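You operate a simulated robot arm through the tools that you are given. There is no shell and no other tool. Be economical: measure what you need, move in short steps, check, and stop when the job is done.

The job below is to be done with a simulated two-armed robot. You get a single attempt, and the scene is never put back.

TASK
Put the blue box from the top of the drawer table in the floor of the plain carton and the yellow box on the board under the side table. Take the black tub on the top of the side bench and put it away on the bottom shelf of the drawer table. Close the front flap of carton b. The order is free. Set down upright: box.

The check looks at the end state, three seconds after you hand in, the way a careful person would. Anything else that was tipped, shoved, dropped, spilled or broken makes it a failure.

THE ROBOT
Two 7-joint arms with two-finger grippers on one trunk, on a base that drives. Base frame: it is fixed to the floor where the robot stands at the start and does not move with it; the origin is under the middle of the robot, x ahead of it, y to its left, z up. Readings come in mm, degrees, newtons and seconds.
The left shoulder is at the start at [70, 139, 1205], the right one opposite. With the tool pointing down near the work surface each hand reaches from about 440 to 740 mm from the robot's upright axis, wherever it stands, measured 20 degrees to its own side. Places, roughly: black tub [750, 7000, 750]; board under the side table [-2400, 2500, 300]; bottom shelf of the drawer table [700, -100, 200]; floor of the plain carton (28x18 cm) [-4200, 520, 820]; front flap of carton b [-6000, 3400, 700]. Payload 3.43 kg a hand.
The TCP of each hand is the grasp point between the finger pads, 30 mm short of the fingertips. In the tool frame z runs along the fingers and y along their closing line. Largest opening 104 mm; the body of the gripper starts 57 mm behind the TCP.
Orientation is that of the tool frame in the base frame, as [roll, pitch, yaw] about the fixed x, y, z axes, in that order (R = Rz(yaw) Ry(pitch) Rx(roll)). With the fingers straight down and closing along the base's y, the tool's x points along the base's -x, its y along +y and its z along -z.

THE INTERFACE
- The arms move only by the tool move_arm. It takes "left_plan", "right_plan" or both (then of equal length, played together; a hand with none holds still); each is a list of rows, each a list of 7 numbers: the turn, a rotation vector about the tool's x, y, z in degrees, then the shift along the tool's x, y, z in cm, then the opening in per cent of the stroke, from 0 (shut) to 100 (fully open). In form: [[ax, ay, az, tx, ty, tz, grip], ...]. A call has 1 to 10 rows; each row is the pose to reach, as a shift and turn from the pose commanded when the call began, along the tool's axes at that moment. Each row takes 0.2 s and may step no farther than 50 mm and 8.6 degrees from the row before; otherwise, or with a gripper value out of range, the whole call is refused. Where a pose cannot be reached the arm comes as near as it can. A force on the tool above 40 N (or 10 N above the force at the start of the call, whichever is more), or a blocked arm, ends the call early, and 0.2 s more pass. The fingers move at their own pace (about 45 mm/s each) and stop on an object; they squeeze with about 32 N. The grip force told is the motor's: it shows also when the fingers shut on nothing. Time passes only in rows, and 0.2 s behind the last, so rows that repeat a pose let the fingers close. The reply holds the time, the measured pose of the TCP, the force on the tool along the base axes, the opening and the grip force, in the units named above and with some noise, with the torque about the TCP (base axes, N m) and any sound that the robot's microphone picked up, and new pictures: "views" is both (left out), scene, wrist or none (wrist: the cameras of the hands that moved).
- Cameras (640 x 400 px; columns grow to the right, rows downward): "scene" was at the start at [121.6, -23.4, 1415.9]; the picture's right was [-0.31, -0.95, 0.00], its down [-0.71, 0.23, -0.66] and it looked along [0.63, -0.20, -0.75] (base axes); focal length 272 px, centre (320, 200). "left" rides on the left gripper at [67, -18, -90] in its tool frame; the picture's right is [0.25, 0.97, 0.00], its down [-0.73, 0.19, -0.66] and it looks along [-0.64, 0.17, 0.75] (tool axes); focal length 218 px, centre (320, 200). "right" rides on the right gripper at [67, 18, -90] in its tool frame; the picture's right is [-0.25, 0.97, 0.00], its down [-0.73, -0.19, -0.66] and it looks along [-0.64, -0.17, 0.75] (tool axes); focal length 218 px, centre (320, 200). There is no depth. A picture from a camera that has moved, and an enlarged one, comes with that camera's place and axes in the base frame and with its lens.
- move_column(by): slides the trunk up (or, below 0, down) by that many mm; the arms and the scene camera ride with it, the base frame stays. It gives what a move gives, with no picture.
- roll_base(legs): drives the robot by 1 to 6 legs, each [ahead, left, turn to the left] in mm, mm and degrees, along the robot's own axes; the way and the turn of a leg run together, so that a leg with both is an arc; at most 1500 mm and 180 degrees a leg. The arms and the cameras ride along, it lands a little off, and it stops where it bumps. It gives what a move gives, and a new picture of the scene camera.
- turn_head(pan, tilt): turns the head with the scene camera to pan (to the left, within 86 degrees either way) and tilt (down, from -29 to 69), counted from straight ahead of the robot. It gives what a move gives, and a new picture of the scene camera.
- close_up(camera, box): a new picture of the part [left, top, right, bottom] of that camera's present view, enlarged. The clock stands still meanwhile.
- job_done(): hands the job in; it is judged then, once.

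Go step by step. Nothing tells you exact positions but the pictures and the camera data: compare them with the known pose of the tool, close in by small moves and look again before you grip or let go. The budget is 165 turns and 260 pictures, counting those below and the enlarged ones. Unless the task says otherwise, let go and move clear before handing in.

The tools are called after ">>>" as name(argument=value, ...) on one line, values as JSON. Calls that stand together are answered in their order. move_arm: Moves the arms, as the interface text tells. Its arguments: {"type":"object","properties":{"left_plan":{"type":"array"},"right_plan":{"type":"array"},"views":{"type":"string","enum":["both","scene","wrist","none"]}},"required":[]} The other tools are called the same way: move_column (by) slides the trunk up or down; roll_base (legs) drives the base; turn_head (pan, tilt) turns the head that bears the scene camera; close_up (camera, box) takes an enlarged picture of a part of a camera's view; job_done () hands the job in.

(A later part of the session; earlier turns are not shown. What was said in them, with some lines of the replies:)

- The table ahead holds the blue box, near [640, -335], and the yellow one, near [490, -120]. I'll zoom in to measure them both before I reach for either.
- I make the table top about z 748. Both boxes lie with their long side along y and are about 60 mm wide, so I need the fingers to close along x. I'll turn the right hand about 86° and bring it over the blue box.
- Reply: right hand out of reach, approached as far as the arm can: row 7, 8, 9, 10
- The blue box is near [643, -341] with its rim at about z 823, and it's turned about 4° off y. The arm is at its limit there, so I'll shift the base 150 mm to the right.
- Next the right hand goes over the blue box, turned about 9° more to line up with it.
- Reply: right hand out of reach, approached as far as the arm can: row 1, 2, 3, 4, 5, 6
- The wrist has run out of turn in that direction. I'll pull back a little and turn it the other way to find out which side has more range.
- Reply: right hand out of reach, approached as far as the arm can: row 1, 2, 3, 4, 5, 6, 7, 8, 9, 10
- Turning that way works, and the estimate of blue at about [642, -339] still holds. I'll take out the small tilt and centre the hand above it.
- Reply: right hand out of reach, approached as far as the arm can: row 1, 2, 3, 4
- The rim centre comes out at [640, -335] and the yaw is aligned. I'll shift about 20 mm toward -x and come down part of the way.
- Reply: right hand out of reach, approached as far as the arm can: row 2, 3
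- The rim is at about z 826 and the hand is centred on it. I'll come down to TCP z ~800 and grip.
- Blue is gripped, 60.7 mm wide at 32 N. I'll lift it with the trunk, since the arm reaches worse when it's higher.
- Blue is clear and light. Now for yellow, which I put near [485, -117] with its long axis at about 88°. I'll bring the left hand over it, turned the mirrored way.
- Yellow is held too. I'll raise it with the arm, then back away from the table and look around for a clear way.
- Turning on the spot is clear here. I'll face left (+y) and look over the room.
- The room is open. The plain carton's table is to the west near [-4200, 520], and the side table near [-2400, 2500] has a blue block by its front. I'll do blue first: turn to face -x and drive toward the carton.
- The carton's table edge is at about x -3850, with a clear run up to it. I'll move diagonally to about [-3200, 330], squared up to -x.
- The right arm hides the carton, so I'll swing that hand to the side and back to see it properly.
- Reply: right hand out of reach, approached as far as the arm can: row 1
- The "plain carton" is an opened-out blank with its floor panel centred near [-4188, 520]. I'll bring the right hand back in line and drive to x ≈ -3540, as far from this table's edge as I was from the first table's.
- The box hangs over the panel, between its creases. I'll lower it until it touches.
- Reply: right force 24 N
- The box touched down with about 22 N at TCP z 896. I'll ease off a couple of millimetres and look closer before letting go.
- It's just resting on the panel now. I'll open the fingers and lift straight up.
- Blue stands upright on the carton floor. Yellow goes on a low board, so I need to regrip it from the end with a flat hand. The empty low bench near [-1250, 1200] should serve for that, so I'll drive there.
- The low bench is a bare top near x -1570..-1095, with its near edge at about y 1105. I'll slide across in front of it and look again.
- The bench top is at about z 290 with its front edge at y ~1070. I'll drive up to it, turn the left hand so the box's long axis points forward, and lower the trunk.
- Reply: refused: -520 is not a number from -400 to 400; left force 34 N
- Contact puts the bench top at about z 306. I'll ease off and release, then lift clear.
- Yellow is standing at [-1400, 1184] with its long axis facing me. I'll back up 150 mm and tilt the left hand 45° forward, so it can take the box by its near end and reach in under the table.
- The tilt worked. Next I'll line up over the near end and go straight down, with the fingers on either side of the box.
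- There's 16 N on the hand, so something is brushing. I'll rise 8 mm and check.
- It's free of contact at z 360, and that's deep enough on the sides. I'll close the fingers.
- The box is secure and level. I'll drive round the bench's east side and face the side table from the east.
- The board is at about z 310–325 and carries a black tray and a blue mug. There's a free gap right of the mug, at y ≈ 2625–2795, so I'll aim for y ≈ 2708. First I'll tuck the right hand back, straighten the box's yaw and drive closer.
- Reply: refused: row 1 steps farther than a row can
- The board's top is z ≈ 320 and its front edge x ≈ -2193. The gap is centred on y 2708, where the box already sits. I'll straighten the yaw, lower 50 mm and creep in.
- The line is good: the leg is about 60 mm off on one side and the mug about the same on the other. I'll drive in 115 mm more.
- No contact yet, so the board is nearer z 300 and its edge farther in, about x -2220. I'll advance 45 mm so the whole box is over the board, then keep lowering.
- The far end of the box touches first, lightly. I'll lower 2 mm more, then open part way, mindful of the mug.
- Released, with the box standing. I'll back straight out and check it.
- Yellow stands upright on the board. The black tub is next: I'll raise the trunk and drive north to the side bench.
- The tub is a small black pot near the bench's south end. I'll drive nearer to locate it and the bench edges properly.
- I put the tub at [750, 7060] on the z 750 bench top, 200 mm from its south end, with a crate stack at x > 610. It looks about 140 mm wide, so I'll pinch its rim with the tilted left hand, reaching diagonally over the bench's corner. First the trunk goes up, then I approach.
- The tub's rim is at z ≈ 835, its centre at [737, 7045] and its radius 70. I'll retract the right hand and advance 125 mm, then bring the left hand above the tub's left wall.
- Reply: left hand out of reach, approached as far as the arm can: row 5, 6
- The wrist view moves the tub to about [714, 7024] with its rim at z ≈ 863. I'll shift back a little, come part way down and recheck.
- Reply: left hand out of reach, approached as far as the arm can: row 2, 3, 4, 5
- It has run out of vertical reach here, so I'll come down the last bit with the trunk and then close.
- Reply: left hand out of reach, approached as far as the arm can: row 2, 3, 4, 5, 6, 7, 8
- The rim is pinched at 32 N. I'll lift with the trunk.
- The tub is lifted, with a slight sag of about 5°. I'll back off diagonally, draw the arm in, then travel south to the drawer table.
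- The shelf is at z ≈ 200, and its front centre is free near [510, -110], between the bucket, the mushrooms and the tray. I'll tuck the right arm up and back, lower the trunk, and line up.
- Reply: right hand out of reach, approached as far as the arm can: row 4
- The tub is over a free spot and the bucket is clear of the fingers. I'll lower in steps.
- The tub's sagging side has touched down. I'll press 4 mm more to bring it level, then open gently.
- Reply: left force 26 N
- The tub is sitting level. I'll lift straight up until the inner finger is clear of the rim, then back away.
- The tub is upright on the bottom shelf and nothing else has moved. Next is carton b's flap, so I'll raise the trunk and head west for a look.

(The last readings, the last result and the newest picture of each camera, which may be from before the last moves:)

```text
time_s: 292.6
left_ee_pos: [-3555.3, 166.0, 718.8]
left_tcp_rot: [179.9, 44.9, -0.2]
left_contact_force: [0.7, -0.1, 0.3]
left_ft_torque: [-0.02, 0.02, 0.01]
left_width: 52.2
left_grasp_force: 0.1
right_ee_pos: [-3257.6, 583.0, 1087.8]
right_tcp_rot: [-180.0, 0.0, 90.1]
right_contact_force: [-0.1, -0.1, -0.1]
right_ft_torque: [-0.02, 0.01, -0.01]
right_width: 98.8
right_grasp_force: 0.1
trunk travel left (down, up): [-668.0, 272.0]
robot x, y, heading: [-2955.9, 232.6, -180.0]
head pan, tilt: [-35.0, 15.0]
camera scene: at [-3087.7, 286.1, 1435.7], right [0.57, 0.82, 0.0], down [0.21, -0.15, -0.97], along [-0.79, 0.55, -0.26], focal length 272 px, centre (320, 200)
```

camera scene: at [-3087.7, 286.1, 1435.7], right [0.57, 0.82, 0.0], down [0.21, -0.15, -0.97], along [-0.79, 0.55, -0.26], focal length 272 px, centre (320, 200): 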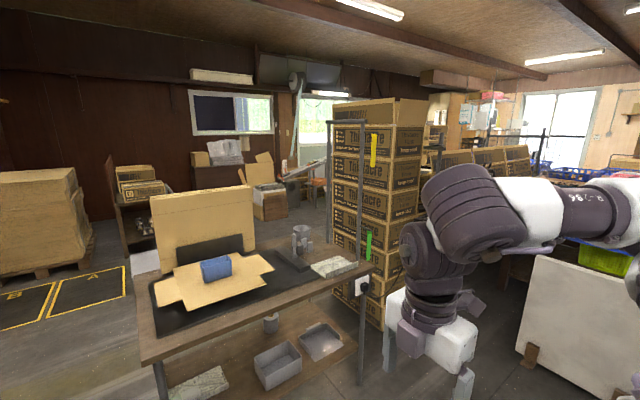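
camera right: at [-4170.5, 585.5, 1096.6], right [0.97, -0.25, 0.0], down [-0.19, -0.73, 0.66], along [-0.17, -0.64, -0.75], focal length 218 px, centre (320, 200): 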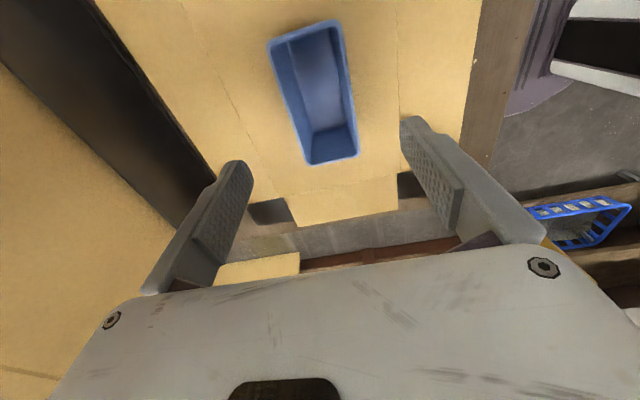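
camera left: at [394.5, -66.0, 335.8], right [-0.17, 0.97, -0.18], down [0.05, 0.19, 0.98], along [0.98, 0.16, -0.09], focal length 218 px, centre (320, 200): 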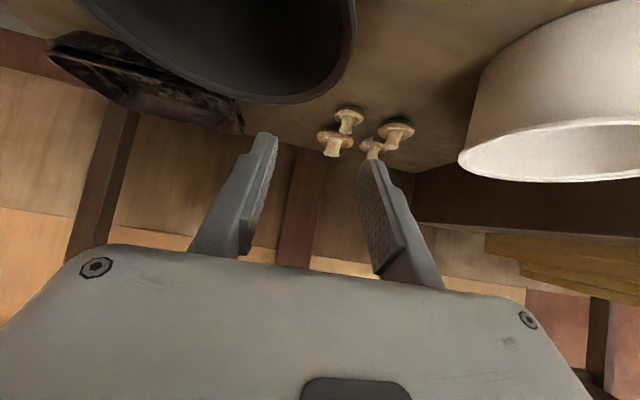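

>>> close_up(camera="scene", box=[130, 170, 310, 320])

>>> close_up(camera="scene", box=[170, 90, 350, 230])

```text
2.67 times, centred on (220, 245) of scene
camera zoom: at [-3087.7, 286.1, 1435.7], right [0.57, 0.82, 0.0], down [0.21, -0.15, -0.97], along [-0.79, 0.55, -0.26], focal length 724 px, centre (587, 80)
```

zoom: 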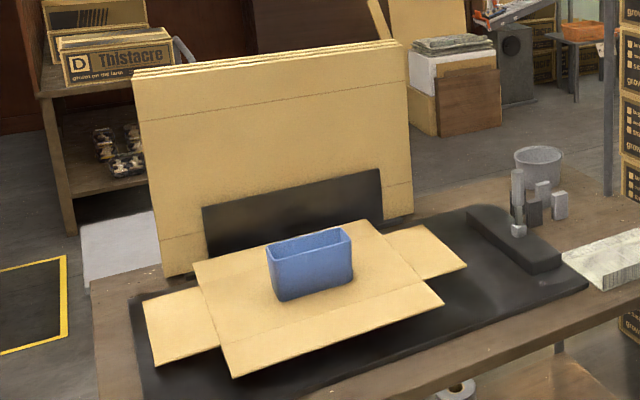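

```text
2.86 times, centred on (260, 160) of scene
camera zoom: at [-3087.7, 286.1, 1435.7], right [0.57, 0.82, 0.0], down [0.21, -0.15, -0.97], along [-0.79, 0.55, -0.26], focal length 776 px, centre (491, 314)
```

zoom: 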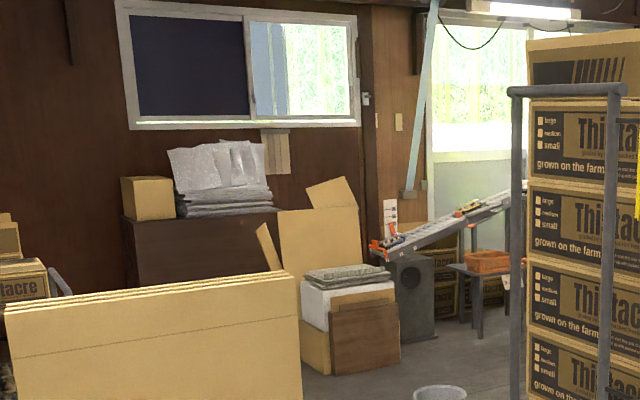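

Blue is still upright in the carton. Carton b should be beyond the Thistacre stack, near [-6000, 3400], so I'll look for a way through.

>>> turn_head(pan=5, tilt=25)

>>> move_arm(right_plan=[[0, 0, 0, 3, 0, 0, 95], [0, 0, 0, 3, 0, 0, 95]], views="none")

```text
time_s: 293.6
left_ee_pos: [-3554.0, 165.6, 718.8]
left_tcp_rot: [180.0, 44.9, -0.2]
left_contact_force: [-0.2, 0.3, -0.7]
left_ft_torque: [-0.02, -0.03, 0.0]
left_width: 52.3
left_grasp_force: 0.1
right_ee_pos: [-3256.7, 583.6, 1087.5]
right_tcp_rot: [-180.0, 0.0, 90.2]
right_contact_force: [-0.6, 0.8, 0.3]
right_ft_torque: [0.0, 0.0, -0.03]
right_width: 98.8
right_grasp_force: 0.1
trunk travel left (down, up): [-668.0, 272.0]
robot x, y, heading: [-2959.4, 229.9, -179.8]
head pan, tilt: [5.0, 25.0]
camera scene: at [-3103.0, 224.6, 1419.5], right [-0.09, 1.0, 0.0], down [0.42, 0.04, -0.91], along [-0.9, -0.08, -0.42], focal length 272 px, centre (320, 200)
```

scene: 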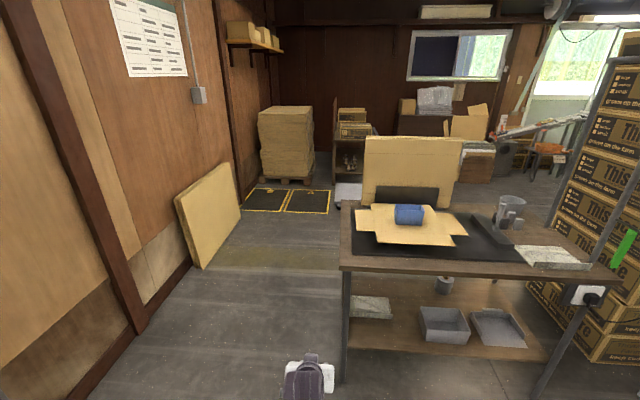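

```text
time_s: 294.2
left_ee_pos: [-3554.2, 166.3, 719.5]
left_tcp_rot: [-179.9, 44.8, -0.3]
left_contact_force: [-0.2, 0.5, -0.6]
left_ft_torque: [0.01, 0.01, 0.0]
left_width: 52.0
left_grasp_force: 0.1
right_ee_pos: [-3269.8, 600.4, 1080.7]
right_tcp_rot: [180.0, 0.1, 90.1]
right_contact_force: [0.9, 0.4, 0.2]
right_ft_torque: [0.0, -0.01, -0.02]
right_width: 98.7
right_grasp_force: 0.0
right hand out of reach, approached as far as the arm can: row 1, 2
trunk travel left (down, up): [-668.0, 272.0]
robot x, y, heading: [-2956.4, 231.7, -179.9]
head pan, tilt: [5.0, 25.0]
```

There's a passage about 1.1 m wide to the left of the carton table. I'll go through on y ≈ -280, then turn north behind the table.

>>> roll_base(legs=[[450, 150, 0], [300, 350, 0], [1400, 0, 0]])

>>> turn_head(pan=-75, tilt=20)

```text
time_s: 306.0
left_ee_pos: [-5701.9, -317.7, 718.6]
left_tcp_rot: [180.0, 44.9, -0.9]
left_contact_force: [0.1, 0.0, -0.4]
left_ft_torque: [-0.01, 0.0, 0.0]
left_width: 51.8
left_grasp_force: 0.0
right_ee_pos: [-5413.4, 113.8, 1080.6]
right_tcp_rot: [180.0, 0.0, 89.7]
right_contact_force: [0.4, -0.9, -1.1]
right_ft_torque: [0.02, 0.0, 0.03]
right_width: 98.6
right_grasp_force: 0.1
trunk travel left (down, up): [-668.0, 272.0]
robot x, y, heading: [-5103.1, -255.7, 179.4]
head pan, tilt: [5.0, 25.0]
camera scene: at [-5249.8, -263.6, 1419.5], right [-0.08, 1.0, 0.0], down [0.42, 0.03, -0.91], along [-0.9, -0.07, -0.42], focal length 272 px, centre (320, 200)
```

scene: 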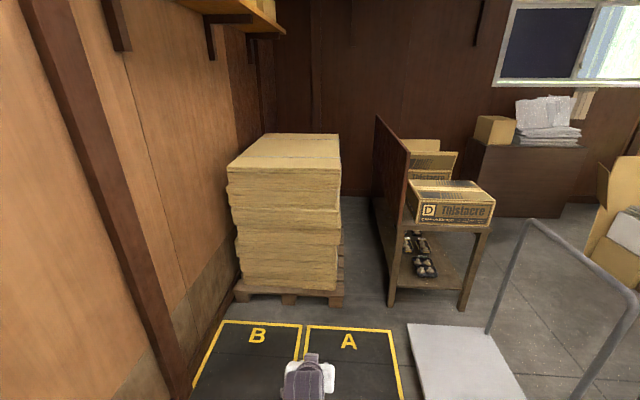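

```text
time_s: 307.5
left_ee_pos: [-5702.7, -316.1, 719.8]
left_tcp_rot: [179.9, 45.0, -0.9]
left_contact_force: [-1.4, 0.4, -0.1]
left_ft_torque: [-0.03, 0.01, 0.04]
left_width: 52.1
left_grasp_force: 0.0
right_ee_pos: [-5412.6, 113.8, 1079.6]
right_tcp_rot: [-180.0, 0.1, 89.5]
right_contact_force: [0.7, 0.2, -0.7]
right_ft_torque: [-0.01, 0.01, -0.01]
right_width: 98.7
right_grasp_force: 0.0
trunk travel left (down, up): [-668.0, 272.0]
robot x, y, heading: [-5105.4, -259.0, 179.4]
head pan, tilt: [-75.0, 20.0]
camera scene: at [-5181.2, -166.3, 1427.6], right [0.97, 0.25, 0.0], down [0.09, -0.33, -0.94], along [-0.23, 0.91, -0.34], focal length 272 px, centre (320, 200)
```

scene: 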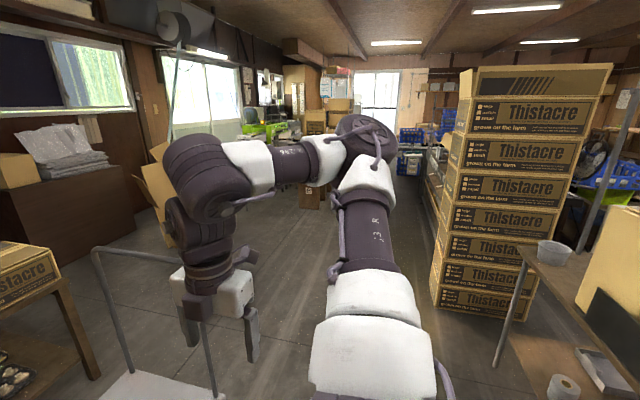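

>>> roll_base(legs=[[0, 0, -89.4], [700, 0, 0]])

>>> turn_head(pan=15, tilt=18)

>>> close_up(camera="scene", box=[200, 100, 460, 270])

```text
time_s: 315.1
left_ee_pos: [-5177.9, 1032.9, 719.0]
left_tcp_rot: [179.9, 44.8, -90.0]
left_contact_force: [-0.3, 0.4, -0.6]
left_ft_torque: [0.0, 0.0, -0.01]
left_width: 52.0
left_grasp_force: 0.0
right_ee_pos: [-4741.5, 750.1, 1080.9]
right_tcp_rot: [180.0, 0.1, 0.5]
right_contact_force: [0.0, -1.0, -0.5]
right_ft_torque: [0.0, 0.05, 0.01]
right_width: 99.2
right_grasp_force: 0.0
trunk travel left (down, up): [-668.0, 272.0]
robot x, y, heading: [-5107.7, 437.2, 90.4]
head pan, tilt: [-75.0, 20.0]
camera scene: at [-5023.0, 511.7, 1427.6], right [0.26, -0.96, 0.0], down [-0.33, -0.09, -0.94], along [0.91, 0.25, -0.34], focal length 272 px, centre (320, 200)
```

scene: 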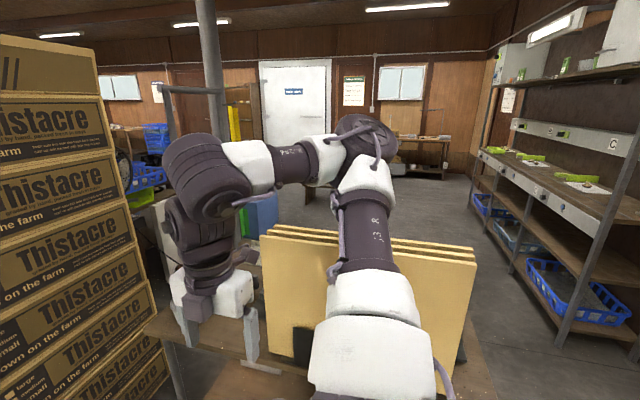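

```text
time_s: 316.8
left_ee_pos: [-5178.4, 1033.3, 719.1]
left_tcp_rot: [180.0, 44.9, -90.0]
left_contact_force: [0.5, -0.1, -0.7]
left_ft_torque: [-0.01, 0.0, -0.05]
left_width: 51.8
left_grasp_force: 0.1
right_ee_pos: [-4740.8, 750.5, 1079.7]
right_tcp_rot: [-180.0, 0.0, 0.5]
right_contact_force: [-0.8, 0.4, -1.0]
right_ft_torque: [0.01, -0.01, -0.03]
right_width: 98.5
right_grasp_force: 0.1
trunk travel left (down, up): [-668.0, 272.0]
robot x, y, heading: [-5108.7, 434.9, 89.9]
head pan, tilt: [15.0, 18.0]
camera scene: at [-5137.4, 577.2, 1430.8], right [0.96, 0.26, 0.0], down [0.08, -0.3, -0.95], along [-0.25, 0.92, -0.31], focal length 272 px, centre (320, 200)
```

scene: 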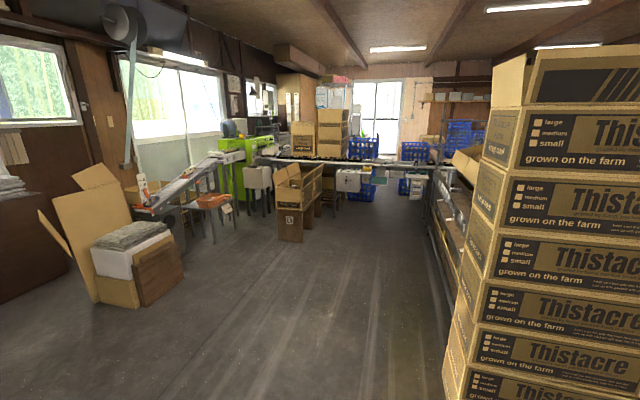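

```text
2.35 times, centred on (330, 185) of scene
camera zoom: at [-5137.4, 577.2, 1430.8], right [0.96, 0.26, 0.0], down [0.08, -0.3, -0.95], along [-0.25, 0.92, -0.31], focal length 639 px, centre (296, 235)
```

zoom: 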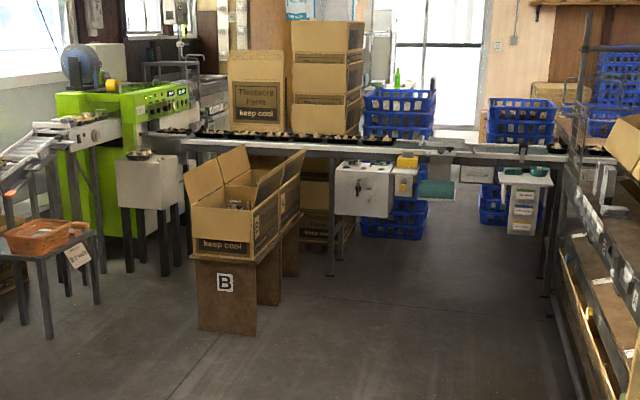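

Carton b is the open one on the stand marked "B", near [-6100, 3350]. I'll move closer to make out its flaps.

>>> roll_base(legs=[[1400, 350, 0]])

>>> turn_head(pan=25, tilt=22)

>>> close_up(camera="scene", box=[180, 80, 420, 280])

```text
time_s: 323.9
left_ee_pos: [-5535.4, 2437.4, 719.3]
left_tcp_rot: [-180.0, 44.9, -90.0]
left_contact_force: [-0.3, -0.2, 0.3]
left_ft_torque: [-0.02, 0.02, 0.03]
left_width: 52.0
left_grasp_force: 0.0
right_ee_pos: [-5098.8, 2155.9, 1079.7]
right_tcp_rot: [-180.0, 0.0, 0.4]
right_contact_force: [0.2, -0.4, -0.3]
right_ft_torque: [0.03, -0.05, -0.02]
right_width: 99.1
right_grasp_force: 0.1
trunk travel left (down, up): [-668.0, 272.0]
robot x, y, heading: [-5463.4, 1841.5, 90.1]
head pan, tilt: [15.0, 18.0]
camera scene: at [-5494.8, 1982.4, 1430.8], right [0.96, 0.26, 0.0], down [0.08, -0.3, -0.95], along [-0.25, 0.92, -0.31], focal length 272 px, centre (320, 200)
```

scene: 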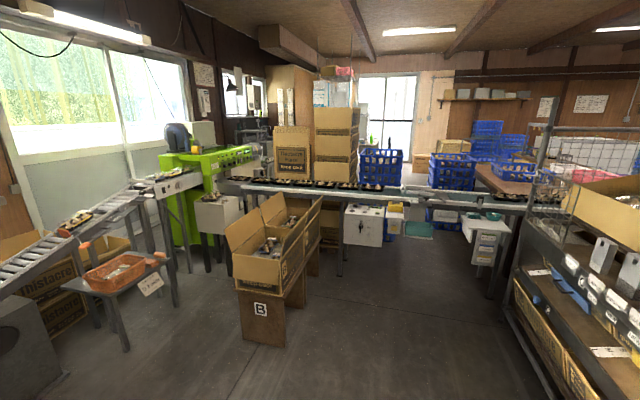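

```text
time_s: 324.7
left_ee_pos: [-5535.0, 2438.5, 719.8]
left_tcp_rot: [-180.0, 44.9, -90.1]
left_contact_force: [0.1, -0.1, -0.5]
left_ft_torque: [0.02, 0.0, 0.01]
left_width: 52.0
left_grasp_force: 0.2
right_ee_pos: [-5099.0, 2156.8, 1080.6]
right_tcp_rot: [-180.0, 0.0, 0.5]
right_contact_force: [0.0, 0.6, 0.0]
right_ft_torque: [0.0, -0.01, -0.02]
right_width: 98.7
right_grasp_force: 0.0
trunk travel left (down, up): [-668.0, 272.0]
robot x, y, heading: [-5465.9, 1847.4, 90.2]
head pan, tilt: [25.0, 22.0]
camera scene: at [-5509.8, 1976.3, 1424.3], right [0.9, 0.43, 0.0], down [0.16, -0.34, -0.93], along [-0.4, 0.84, -0.37], focal length 272 px, centre (320, 200)
```

scene: 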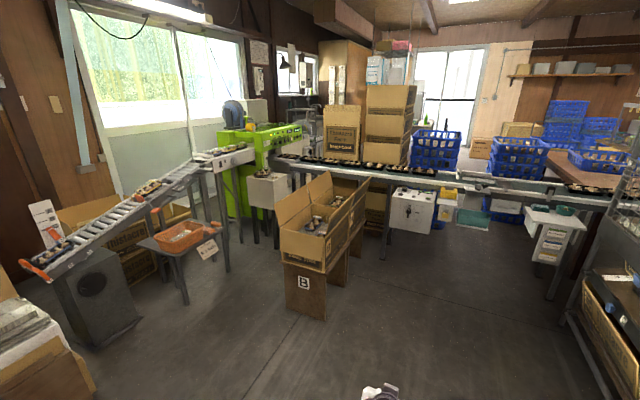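

```text
2.00 times, centred on (300, 180) of scene
camera zoom: at [-5509.8, 1976.3, 1424.3], right [0.9, 0.43, 0.0], down [0.16, -0.34, -0.93], along [-0.4, 0.84, -0.37], focal length 543 px, centre (360, 240)
```

zoom: 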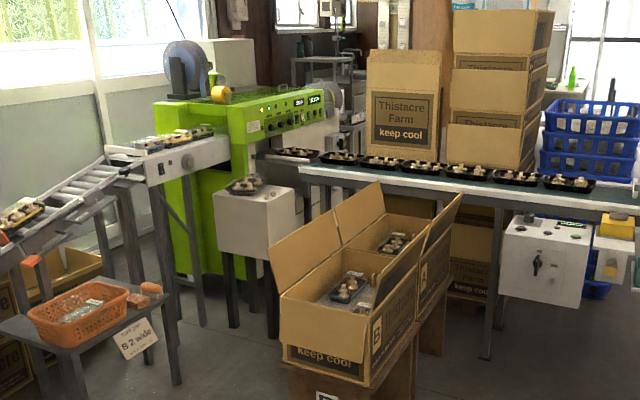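

Carton B's open side flap faces east, toward the aisle, and that agrees with the given place [-6000, 3400, 700]. I'll turn to face west and slide north along the aisle until I'm in front of it.

>>> roll_base(legs=[[0, 0, 89.8], [-300, 0, 0], [0, -1200, 0]])

>>> turn_head(pan=-12, tilt=30)

>>> close_up(camera="scene", box=[200, 100, 440, 300])

```text
time_s: 336.2
left_ee_pos: [-5768.9, 2965.6, 720.0]
left_tcp_rot: [-180.0, 44.9, 0.2]
left_contact_force: [-1.4, 0.2, -0.4]
left_ft_torque: [-0.02, -0.02, -0.01]
left_width: 51.9
left_grasp_force: 0.1
right_ee_pos: [-5487.3, 3401.4, 1080.1]
right_tcp_rot: [-180.0, 0.1, 90.5]
right_contact_force: [-0.8, 0.3, -0.5]
right_ft_torque: [0.01, 0.0, -0.02]
right_width: 98.8
right_grasp_force: 0.0
trunk travel left (down, up): [-668.0, 272.0]
robot x, y, heading: [-5169.7, 3032.3, -179.4]
head pan, tilt: [25.0, 22.0]
camera scene: at [-5309.6, 2995.7, 1424.3], right [-0.43, 0.9, 0.0], down [0.34, 0.16, -0.93], along [-0.84, -0.4, -0.37], focal length 272 px, centre (320, 200)
```

scene: 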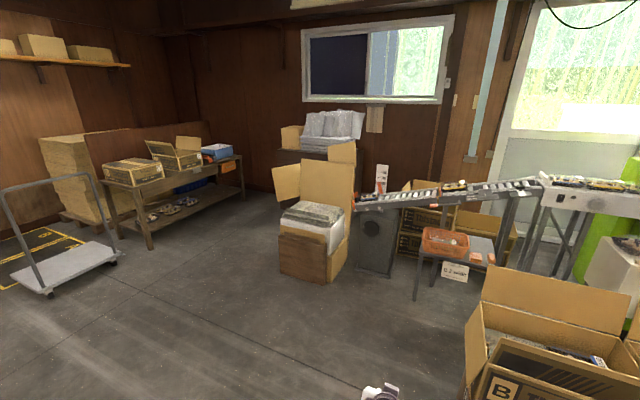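

```text
time_s: 337.2
left_ee_pos: [-5769.3, 2965.8, 719.6]
left_tcp_rot: [-180.0, 44.9, 0.1]
left_contact_force: [-0.1, 0.5, -0.1]
left_ft_torque: [-0.05, -0.04, -0.03]
left_width: 52.1
left_grasp_force: 0.1
right_ee_pos: [-5489.0, 3402.7, 1080.5]
right_tcp_rot: [-180.0, 0.0, 90.5]
right_contact_force: [0.1, 0.7, 0.3]
right_ft_torque: [0.0, 0.0, 0.0]
right_width: 98.7
right_grasp_force: 0.1
trunk travel left (down, up): [-668.0, 272.0]
robot x, y, heading: [-5170.6, 3029.6, -179.6]
head pan, tilt: [-12.0, 30.0]
camera scene: at [-5314.4, 3053.6, 1411.5], right [0.2, 0.98, 0.0], down [0.49, -0.1, -0.87], along [-0.85, 0.17, -0.5], focal length 272 px, centre (320, 200)
```

scene: 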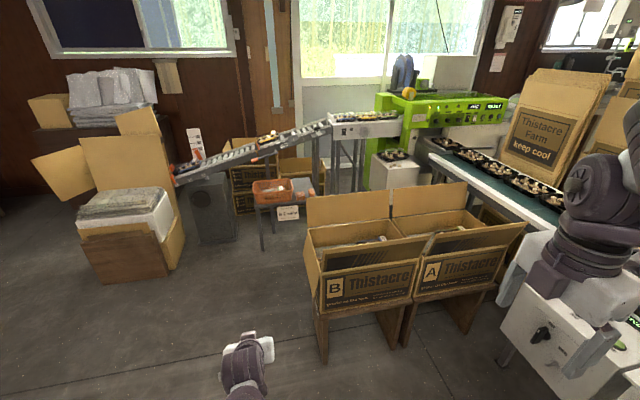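

```text
2.00 times, centred on (320, 200) of scene
camera zoom: at [-5314.4, 3053.6, 1411.5], right [0.2, 0.98, 0.0], down [0.49, -0.1, -0.87], along [-0.85, 0.17, -0.5], focal length 543 px, centre (320, 200)
```

zoom: 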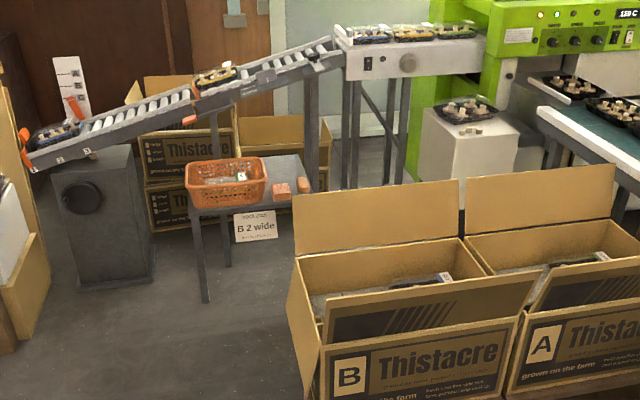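

Now I can read it: carton B's back flap is up, and its front flap (hinge near x -6060, z ~648, y 3206–3620) leans about 19° outward. I'll push it over to the west with the left hand. First I'll make that hand steeper, open the fingers for two contact points, and tuck in the right hand.

>>> move_arm(left_plan=[[0, 6.5, 0, -1.4, 0, -1.4, 100], [0, 13, 0, -2.8, 0, -2.8, 100], [0, 19, 0, -4.2, 0, -4.2, 100], [0, 25, 0, -5.3, 0, -5.3, 100], [0, 25, 0, -5.3, 0, -5.3, 100]], right_plan=[[0, 0, 0, -3, 0, 0, 95], [0, 0, 0, -6, 0, 0, 95], [0, 0, 0, -9, 0, 0, 95], [0, 0, 0, -12, 0, 0, 95], [0, 0, 0, -14, 0, 0, 95]], views="none")

>>> roll_base(legs=[[0, -430, -0.5]])

>>> turn_head(pan=5, tilt=35)

```text
time_s: 338.4
left_ee_pos: [-5769.2, 2966.8, 792.3]
left_tcp_rot: [-180.0, 19.8, 0.1]
left_contact_force: [0.4, 0.4, 0.1]
left_ft_torque: [-0.02, -0.04, -0.02]
left_width: 104.0
left_grasp_force: 0.1
right_ee_pos: [-5489.9, 3262.5, 1082.6]
right_tcp_rot: [179.8, 0.2, 90.4]
right_contact_force: [-0.9, 0.1, -0.2]
right_ft_torque: [-0.01, -0.02, -0.02]
right_width: 98.8
right_grasp_force: 0.0
right hand out of reach, approached as far as the arm can: row 4, 5
trunk travel left (down, up): [-668.0, 272.0]
robot x, y, heading: [-5171.9, 3034.5, -179.8]
head pan, tilt: [-12.0, 30.0]
```

```text
time_s: 341.1
left_ee_pos: [-5772.5, 3401.5, 794.0]
left_tcp_rot: [-180.0, 19.9, -0.2]
left_contact_force: [-0.7, 0.6, -0.7]
left_ft_torque: [-0.03, -0.02, 0.02]
left_width: 104.1
left_grasp_force: 0.1
right_ee_pos: [-5490.5, 3697.8, 1082.6]
right_tcp_rot: [179.9, 0.0, 90.3]
right_contact_force: [-0.1, 0.5, 0.7]
right_ft_torque: [0.0, 0.0, 0.0]
right_width: 98.9
right_grasp_force: 0.2
trunk travel left (down, up): [-668.0, 272.0]
robot x, y, heading: [-5177.2, 3468.6, -179.8]
head pan, tilt: [-12.0, 30.0]
camera scene: at [-5316.4, 3488.0, 1411.5], right [0.21, 0.98, 0.0], down [0.49, -0.1, -0.87], along [-0.85, 0.18, -0.5], focal length 272 px, centre (320, 200)
```

scene: 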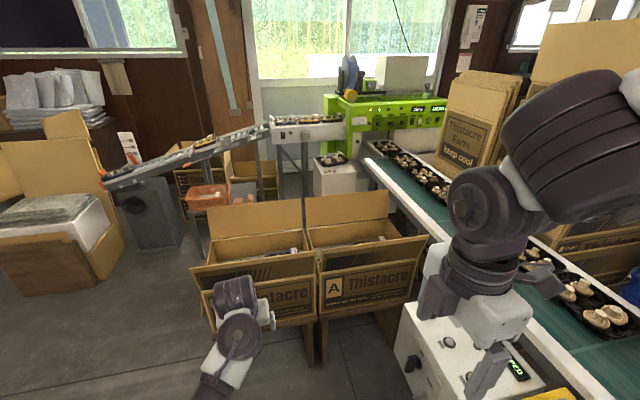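

```text
time_s: 341.9
left_ee_pos: [-5771.8, 3401.7, 793.2]
left_tcp_rot: [-180.0, 19.9, -0.1]
left_contact_force: [-0.6, -1.3, 0.9]
left_ft_torque: [0.02, -0.03, 0.01]
left_width: 104.1
left_grasp_force: 0.0
right_ee_pos: [-5491.2, 3697.6, 1082.1]
right_tcp_rot: [180.0, 0.0, 90.3]
right_contact_force: [1.1, 0.2, 0.4]
right_ft_torque: [-0.02, 0.03, 0.01]
right_width: 98.7
right_grasp_force: 0.0
trunk travel left (down, up): [-668.0, 272.0]
robot x, y, heading: [-5175.0, 3469.6, -179.6]
head pan, tilt: [5.0, 35.0]
camera scene: at [-5315.6, 3461.9, 1403.7], right [-0.09, 1.0, 0.0], down [0.57, 0.05, -0.82], along [-0.82, -0.07, -0.57], focal length 272 px, centre (320, 200)
```

scene: 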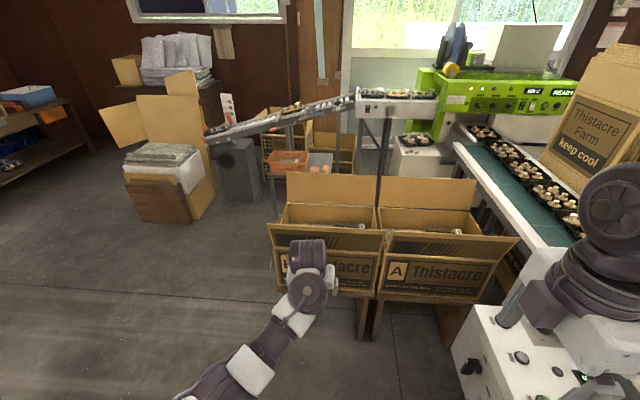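

>>> close_up(camera="scene", box=[250, 160, 410, 300])

>>> close_up(camera="left", box=[0, 0, 640, 400])

```text
2.86 times, centred on (330, 230) of scene
camera zoom: at [-5315.6, 3461.9, 1403.7], right [-0.09, 1.0, 0.0], down [0.57, 0.05, -0.82], along [-0.82, -0.07, -0.57], focal length 776 px, centre (291, 114)
```

zoom: 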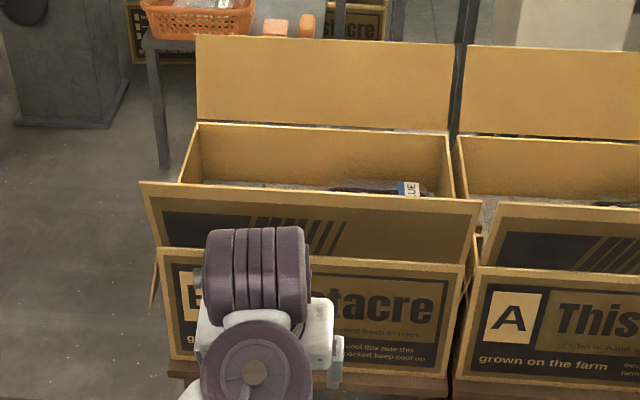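

```text
1.00 times, centred on (320, 200) of left (not enlarged: the box is as wide or as high as the picture)
camera zoom: at [-5677.4, 3418.9, 855.8], right [0.24, -0.97, -0.09], down [-0.46, -0.19, 0.87], along [-0.85, -0.16, -0.49], focal length 218 px, centre (320, 200)
```

zoom: 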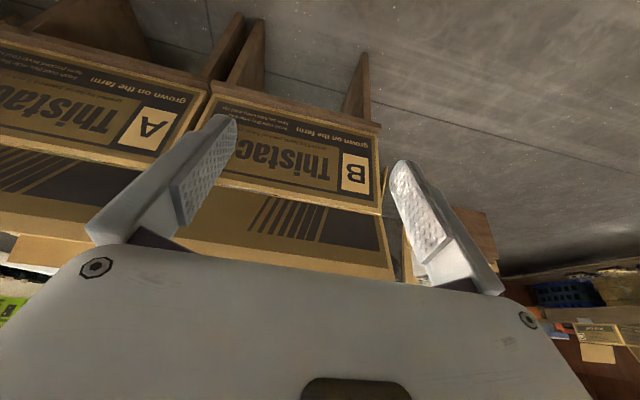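

By triangulation the flap's hinge is at [-6080, z 628] and its top edge at [-6058, z 765], centred on y ~3420. I'll lower the fingertips to about z 732 and drive up just short of the flap.

>>> move_arm(left_plan=[[0, 0, 0, 0.6, -1.0, 1.5, 100], [0, 0, 0, 1.1, -2.0, 3.0, 100], [0, 0, 0, 1.1, -2.0, 3.0, 100]], views="none")

>>> roll_base(legs=[[225, 0, 0]])

>>> close_up(camera="left", box=[0, 0, 640, 400])

```text
time_s: 342.7
left_ee_pos: [-5772.3, 3420.3, 763.8]
left_tcp_rot: [179.9, 19.9, -0.2]
left_contact_force: [-0.6, 0.4, -0.3]
left_ft_torque: [-0.03, -0.01, 0.0]
left_width: 104.0
left_grasp_force: 0.1
right_ee_pos: [-5491.2, 3697.6, 1082.5]
right_tcp_rot: [179.9, 0.0, 90.3]
right_contact_force: [0.2, -0.5, 0.0]
right_ft_torque: [-0.01, 0.02, 0.0]
right_width: 98.7
right_grasp_force: 0.0
trunk travel left (down, up): [-668.0, 272.0]
robot x, y, heading: [-5172.9, 3466.6, -179.6]
head pan, tilt: [5.0, 35.0]
```

```text
time_s: 344.4
left_ee_pos: [-5997.9, 3420.1, 762.6]
left_tcp_rot: [180.0, 20.0, -0.1]
left_contact_force: [-0.8, -0.6, -1.2]
left_ft_torque: [-0.02, 0.0, 0.02]
left_width: 103.7
left_grasp_force: 0.1
right_ee_pos: [-5717.4, 3696.4, 1083.5]
right_tcp_rot: [180.0, 0.1, 90.3]
right_contact_force: [-0.7, -0.5, 0.0]
right_ft_torque: [0.03, 0.01, 0.0]
right_width: 98.5
right_grasp_force: 0.1
trunk travel left (down, up): [-668.0, 272.0]
robot x, y, heading: [-5401.4, 3467.7, -179.9]
head pan, tilt: [5.0, 35.0]
camera scene: at [-5542.2, 3461.3, 1403.8], right [-0.09, 1.0, 0.0], down [0.57, 0.05, -0.82], along [-0.82, -0.07, -0.57], focal length 272 px, centre (320, 200)
```

scene: 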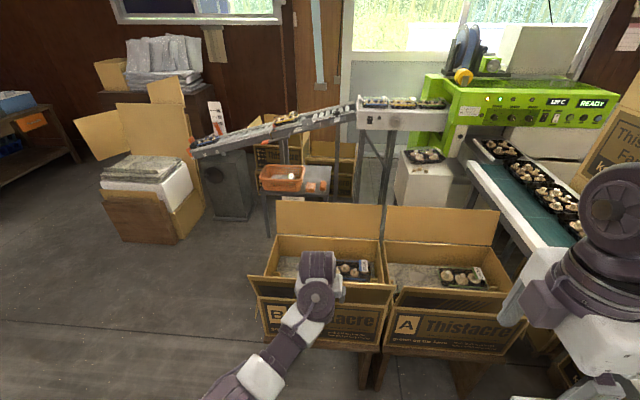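

```text
1.00 times, centred on (320, 200) of left (not enlarged: the box is as wide or as high as the picture)
camera zoom: at [-5904.1, 3438.1, 824.3], right [0.24, -0.97, -0.09], down [-0.46, -0.19, 0.87], along [-0.85, -0.16, -0.49], focal length 218 px, centre (320, 200)
```

zoom: 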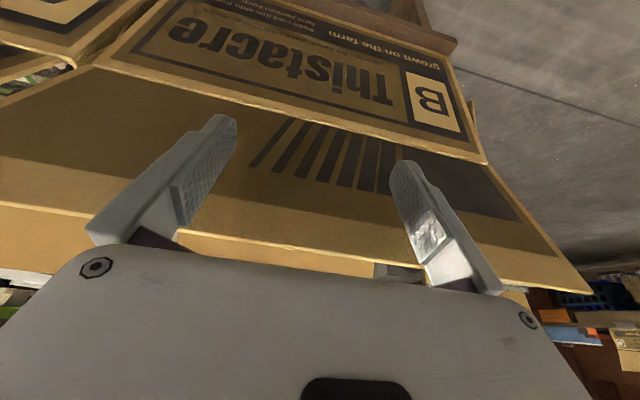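

The fingertips are just short of the flap. I'll push it past vertical along an arc, gently.

>>> move_arm(left_plan=[[0, 0, 0, -2.0, 0, 0.6, 100], [0, 0, 0, -4.0, 0, 1.2, 100], [0, 0, 0, -6.0, 0, 1.7, 100], [0, 0, 0, -7.7, 0, 2.2, 100], [0, 0, 0, -9.6, 0, 3.4, 100], [0, 0, 0, -9.6, 0, 3.4, 100]])

```text
time_s: 345.8
left_ee_pos: [-6100.1, 3422.3, 763.9]
left_tcp_rot: [180.0, 20.0, -0.2]
left_contact_force: [0.1, -1.0, -0.3]
left_ft_torque: [0.0, 0.04, -0.03]
left_width: 104.0
left_grasp_force: 0.0
right_ee_pos: [-5717.0, 3697.3, 1082.5]
right_tcp_rot: [179.9, 0.0, 90.3]
right_contact_force: [0.1, -0.8, -0.5]
right_ft_torque: [0.0, 0.04, 0.01]
right_width: 98.7
right_grasp_force: 0.1
trunk travel left (down, up): [-668.0, 272.0]
robot x, y, heading: [-5400.5, 3471.1, -179.9]
head pan, tilt: [5.0, 35.0]
camera scene: at [-5542.0, 3461.2, 1403.8], right [-0.09, 1.0, 0.0], down [0.57, 0.05, -0.82], along [-0.82, -0.07, -0.57], focal length 272 px, centre (320, 200)
camera left: at [-6005.8, 3438.9, 825.3], right [0.23, -0.97, -0.09], down [-0.46, -0.19, 0.87], along [-0.85, -0.16, -0.49], focal length 218 px, centre (320, 200)
```

scene: 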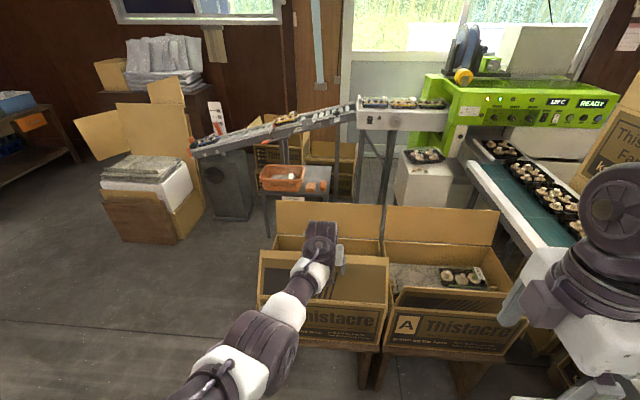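
left: 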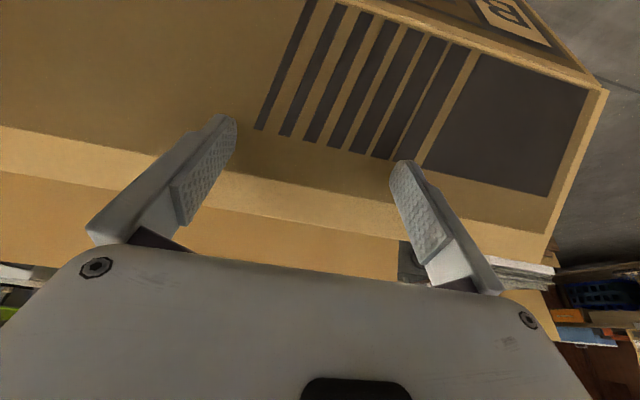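

>>> move_arm(left_plan=[[0, 0, 0, -1.64, 0, 1.34, 100], [0, 0, 0, -2.86, 0, 2.96, 100], [0, 0, 0, -3.79, 0, 4.79, 100], [0, 0, 0, -4.34, 0, 6.79, 100], [0, 0, 0, -4.66, 0, 8.83, 100], [0, 0, 0, -4.66, 0, 8.83, 100]])

```text
time_s: 347.2
left_ee_pos: [-6125.5, 3416.2, 738.8]
left_tcp_rot: [-180.0, 19.9, -0.2]
left_contact_force: [0.4, -0.2, 0.0]
left_ft_torque: [0.0, 0.0, -0.01]
left_width: 103.9
left_grasp_force: 0.1
left hand out of reach, approached as far as the arm can: row 2, 3, 4, 5, 6
right_ee_pos: [-5717.2, 3696.0, 1083.3]
right_tcp_rot: [179.9, 0.1, 90.4]
right_contact_force: [-0.4, -0.6, 0.4]
right_ft_torque: [0.01, -0.01, -0.01]
right_width: 98.8
right_grasp_force: 0.1
trunk travel left (down, up): [-668.0, 272.0]
robot x, y, heading: [-5403.1, 3470.0, -179.8]
head pan, tilt: [5.0, 35.0]
camera scene: at [-5542.6, 3461.3, 1403.7], right [-0.09, 1.0, 0.0], down [0.57, 0.05, -0.82], along [-0.82, -0.07, -0.57], focal length 272 px, centre (320, 200)
camera left: at [-6032.2, 3433.4, 799.2], right [0.24, -0.97, -0.09], down [-0.46, -0.19, 0.87], along [-0.85, -0.16, -0.49], focal length 218 px, centre (320, 200)
```

scene: 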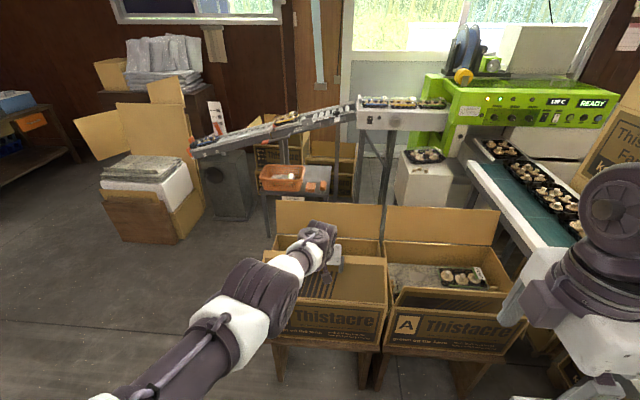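
left: 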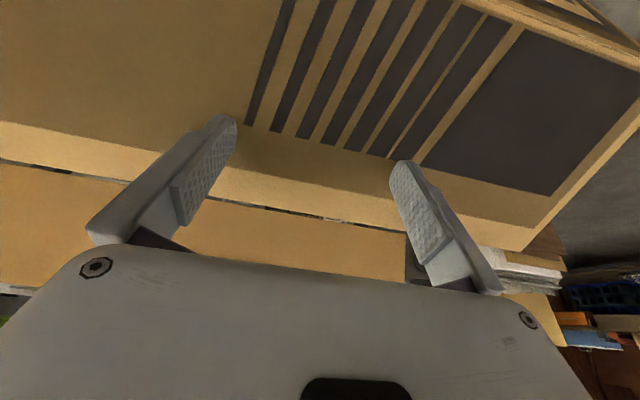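

It's working with almost no force, but the arm is at its reach. I'll continue the downward push with the trunk.

>>> move_column(by=-50)

>>> roll_base(legs=[[35, 0, 0]])

>>> close_up(camera="left", box=[0, 0, 640, 400])

```text
time_s: 348.1
left_ee_pos: [-6127.2, 3417.2, 690.6]
left_tcp_rot: [179.9, 20.1, -0.2]
left_contact_force: [-1.0, -0.4, 13.6]
left_ft_torque: [-0.32, 0.09, -0.2]
left_width: 103.2
left_grasp_force: 0.1
right_ee_pos: [-5715.6, 3697.3, 1034.1]
right_tcp_rot: [-180.0, 0.0, 90.3]
right_contact_force: [0.0, -0.2, -0.2]
right_ft_torque: [0.01, -0.02, 0.0]
right_width: 98.7
right_grasp_force: 0.0
trunk travel left (down, up): [-618.0, 322.0]
robot x, y, heading: [-5401.4, 3465.2, -180.1]
head pan, tilt: [5.0, 35.0]
```

```text
time_s: 349.0
left_ee_pos: [-6162.1, 3416.1, 690.3]
left_tcp_rot: [180.0, 20.2, -0.1]
left_contact_force: [-1.0, 0.7, 17.2]
left_ft_torque: [-0.09, 0.14, -0.16]
left_width: 101.9
left_grasp_force: 0.1
right_ee_pos: [-5750.5, 3698.2, 1033.2]
right_tcp_rot: [180.0, 0.0, 90.3]
right_contact_force: [0.5, 0.2, 0.1]
right_ft_torque: [0.04, -0.04, 0.01]
right_width: 98.9
right_grasp_force: 0.1
trunk travel left (down, up): [-618.0, 322.0]
robot x, y, heading: [-5435.7, 3466.5, -179.7]
head pan, tilt: [5.0, 35.0]
camera scene: at [-5575.3, 3461.4, 1354.0], right [-0.09, 1.0, 0.0], down [0.57, 0.05, -0.82], along [-0.82, -0.07, -0.57], focal length 272 px, centre (320, 200)
```

scene: 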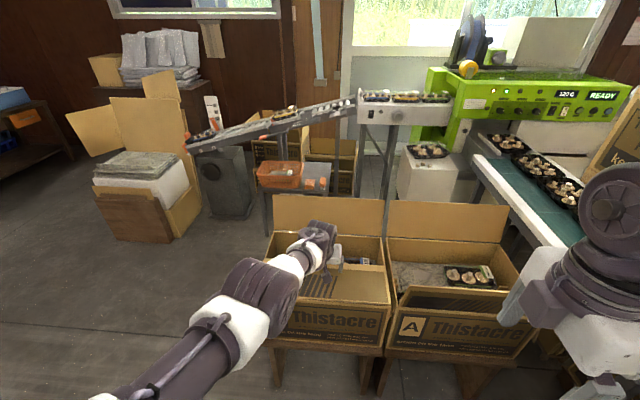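

```text
1.00 times, centred on (320, 200) of left (not enlarged: the box is as wide or as high as the picture)
camera zoom: at [-6066.9, 3433.4, 751.4], right [0.24, -0.97, -0.09], down [-0.46, -0.19, 0.87], along [-0.86, -0.16, -0.49], focal length 218 px, centre (320, 200)
```

zoom: 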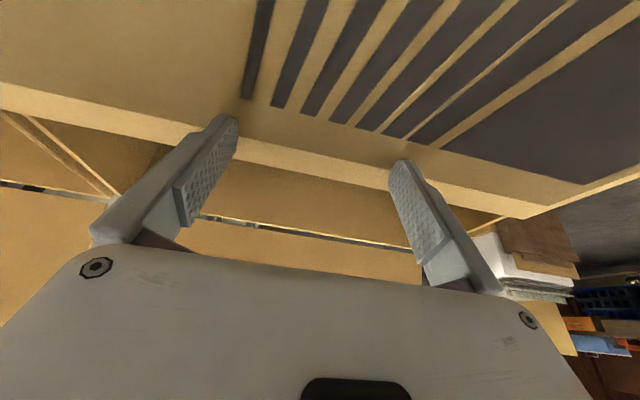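

>>> close_up(camera="scene", box=[240, 180, 420, 380])

```text
2.00 times, centred on (330, 280) of scene
camera zoom: at [-5575.3, 3461.4, 1354.0], right [-0.09, 1.0, 0.0], down [0.57, 0.05, -0.82], along [-0.82, -0.07, -0.57], focal length 543 px, centre (300, 40)
```

zoom: 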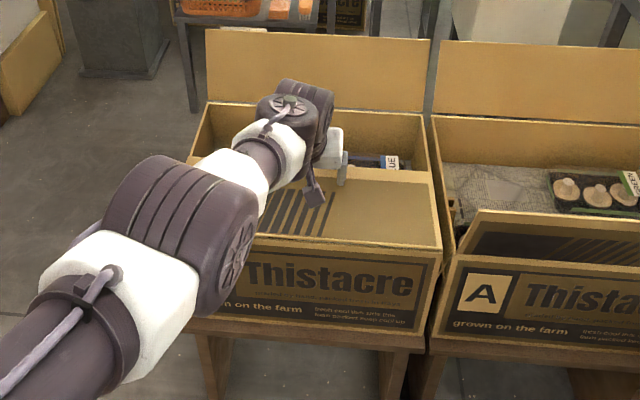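

The flap now lies flat on the carton's rim, and the hand feels a firm stop of about 17 N. I'll lift off and see whether it stays.

>>> move_column(by=90)

>>> roll_base(legs=[[-350, 0, 0]])

>>> close_up(camera="scene", box=[240, 160, 440, 300])

```text
time_s: 350.2
left_ee_pos: [-6163.1, 3415.8, 778.0]
left_tcp_rot: [180.0, 20.1, 0.0]
left_contact_force: [-0.2, 0.4, 0.8]
left_ft_torque: [-0.01, 0.02, 0.02]
left_width: 103.9
left_grasp_force: 0.0
right_ee_pos: [-5753.1, 3695.7, 1122.4]
right_tcp_rot: [179.9, 0.0, 90.3]
right_contact_force: [1.0, 0.6, -0.1]
right_ft_torque: [0.01, 0.01, 0.02]
right_width: 98.7
right_grasp_force: 0.1
trunk travel left (down, up): [-708.0, 232.0]
robot x, y, heading: [-5434.0, 3469.1, -179.9]
head pan, tilt: [5.0, 35.0]
```

```text
time_s: 352.5
left_ee_pos: [-5813.4, 3418.4, 777.6]
left_tcp_rot: [-180.0, 20.0, -0.2]
left_contact_force: [0.4, 0.0, 0.5]
left_ft_torque: [-0.02, 0.0, 0.01]
left_width: 104.0
left_grasp_force: 0.0
right_ee_pos: [-5403.6, 3698.9, 1122.8]
right_tcp_rot: [179.9, 0.0, 90.2]
right_contact_force: [-0.2, 0.0, -0.1]
right_ft_torque: [0.0, 0.02, -0.04]
right_width: 98.8
right_grasp_force: 0.1
trunk travel left (down, up): [-708.0, 232.0]
robot x, y, heading: [-5090.0, 3468.8, 180.1]
head pan, tilt: [5.0, 35.0]
camera scene: at [-5229.0, 3462.0, 1443.6], right [-0.09, 1.0, 0.0], down [0.57, 0.05, -0.82], along [-0.82, -0.07, -0.57], focal length 272 px, centre (320, 200)
```

scene: 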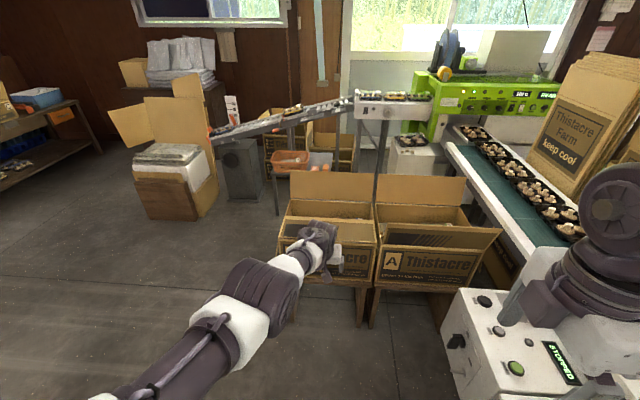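

```text
2.86 times, centred on (340, 230) of scene
camera zoom: at [-5229.0, 3462.0, 1443.6], right [-0.09, 1.0, 0.0], down [0.57, 0.05, -0.82], along [-0.82, -0.07, -0.57], focal length 776 px, centre (263, 114)
```

zoom: 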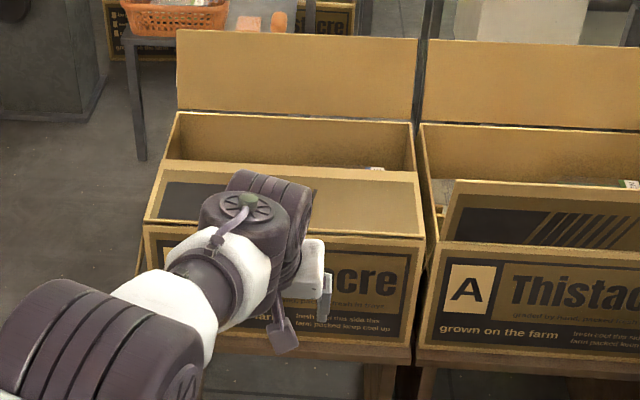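

The front flap of carton B stays shut: its free edge sits where a horizontal flap should. Both hands are clear, and the boxes and the tub were upright when I last saw them, so I'm handing in.

>>> job_done()

```text
The job is handed in.
```

I've handed in the job with all four parts done:
- **Blue box:** it stands upright on the floor of the plain carton.
- **Yellow box:** it stands upright on the board under the side table.
- **Black tub:** it is on the bottom shelf of the drawer table.
- **Carton b:** its front flap is closed and stayed flat after I let go.
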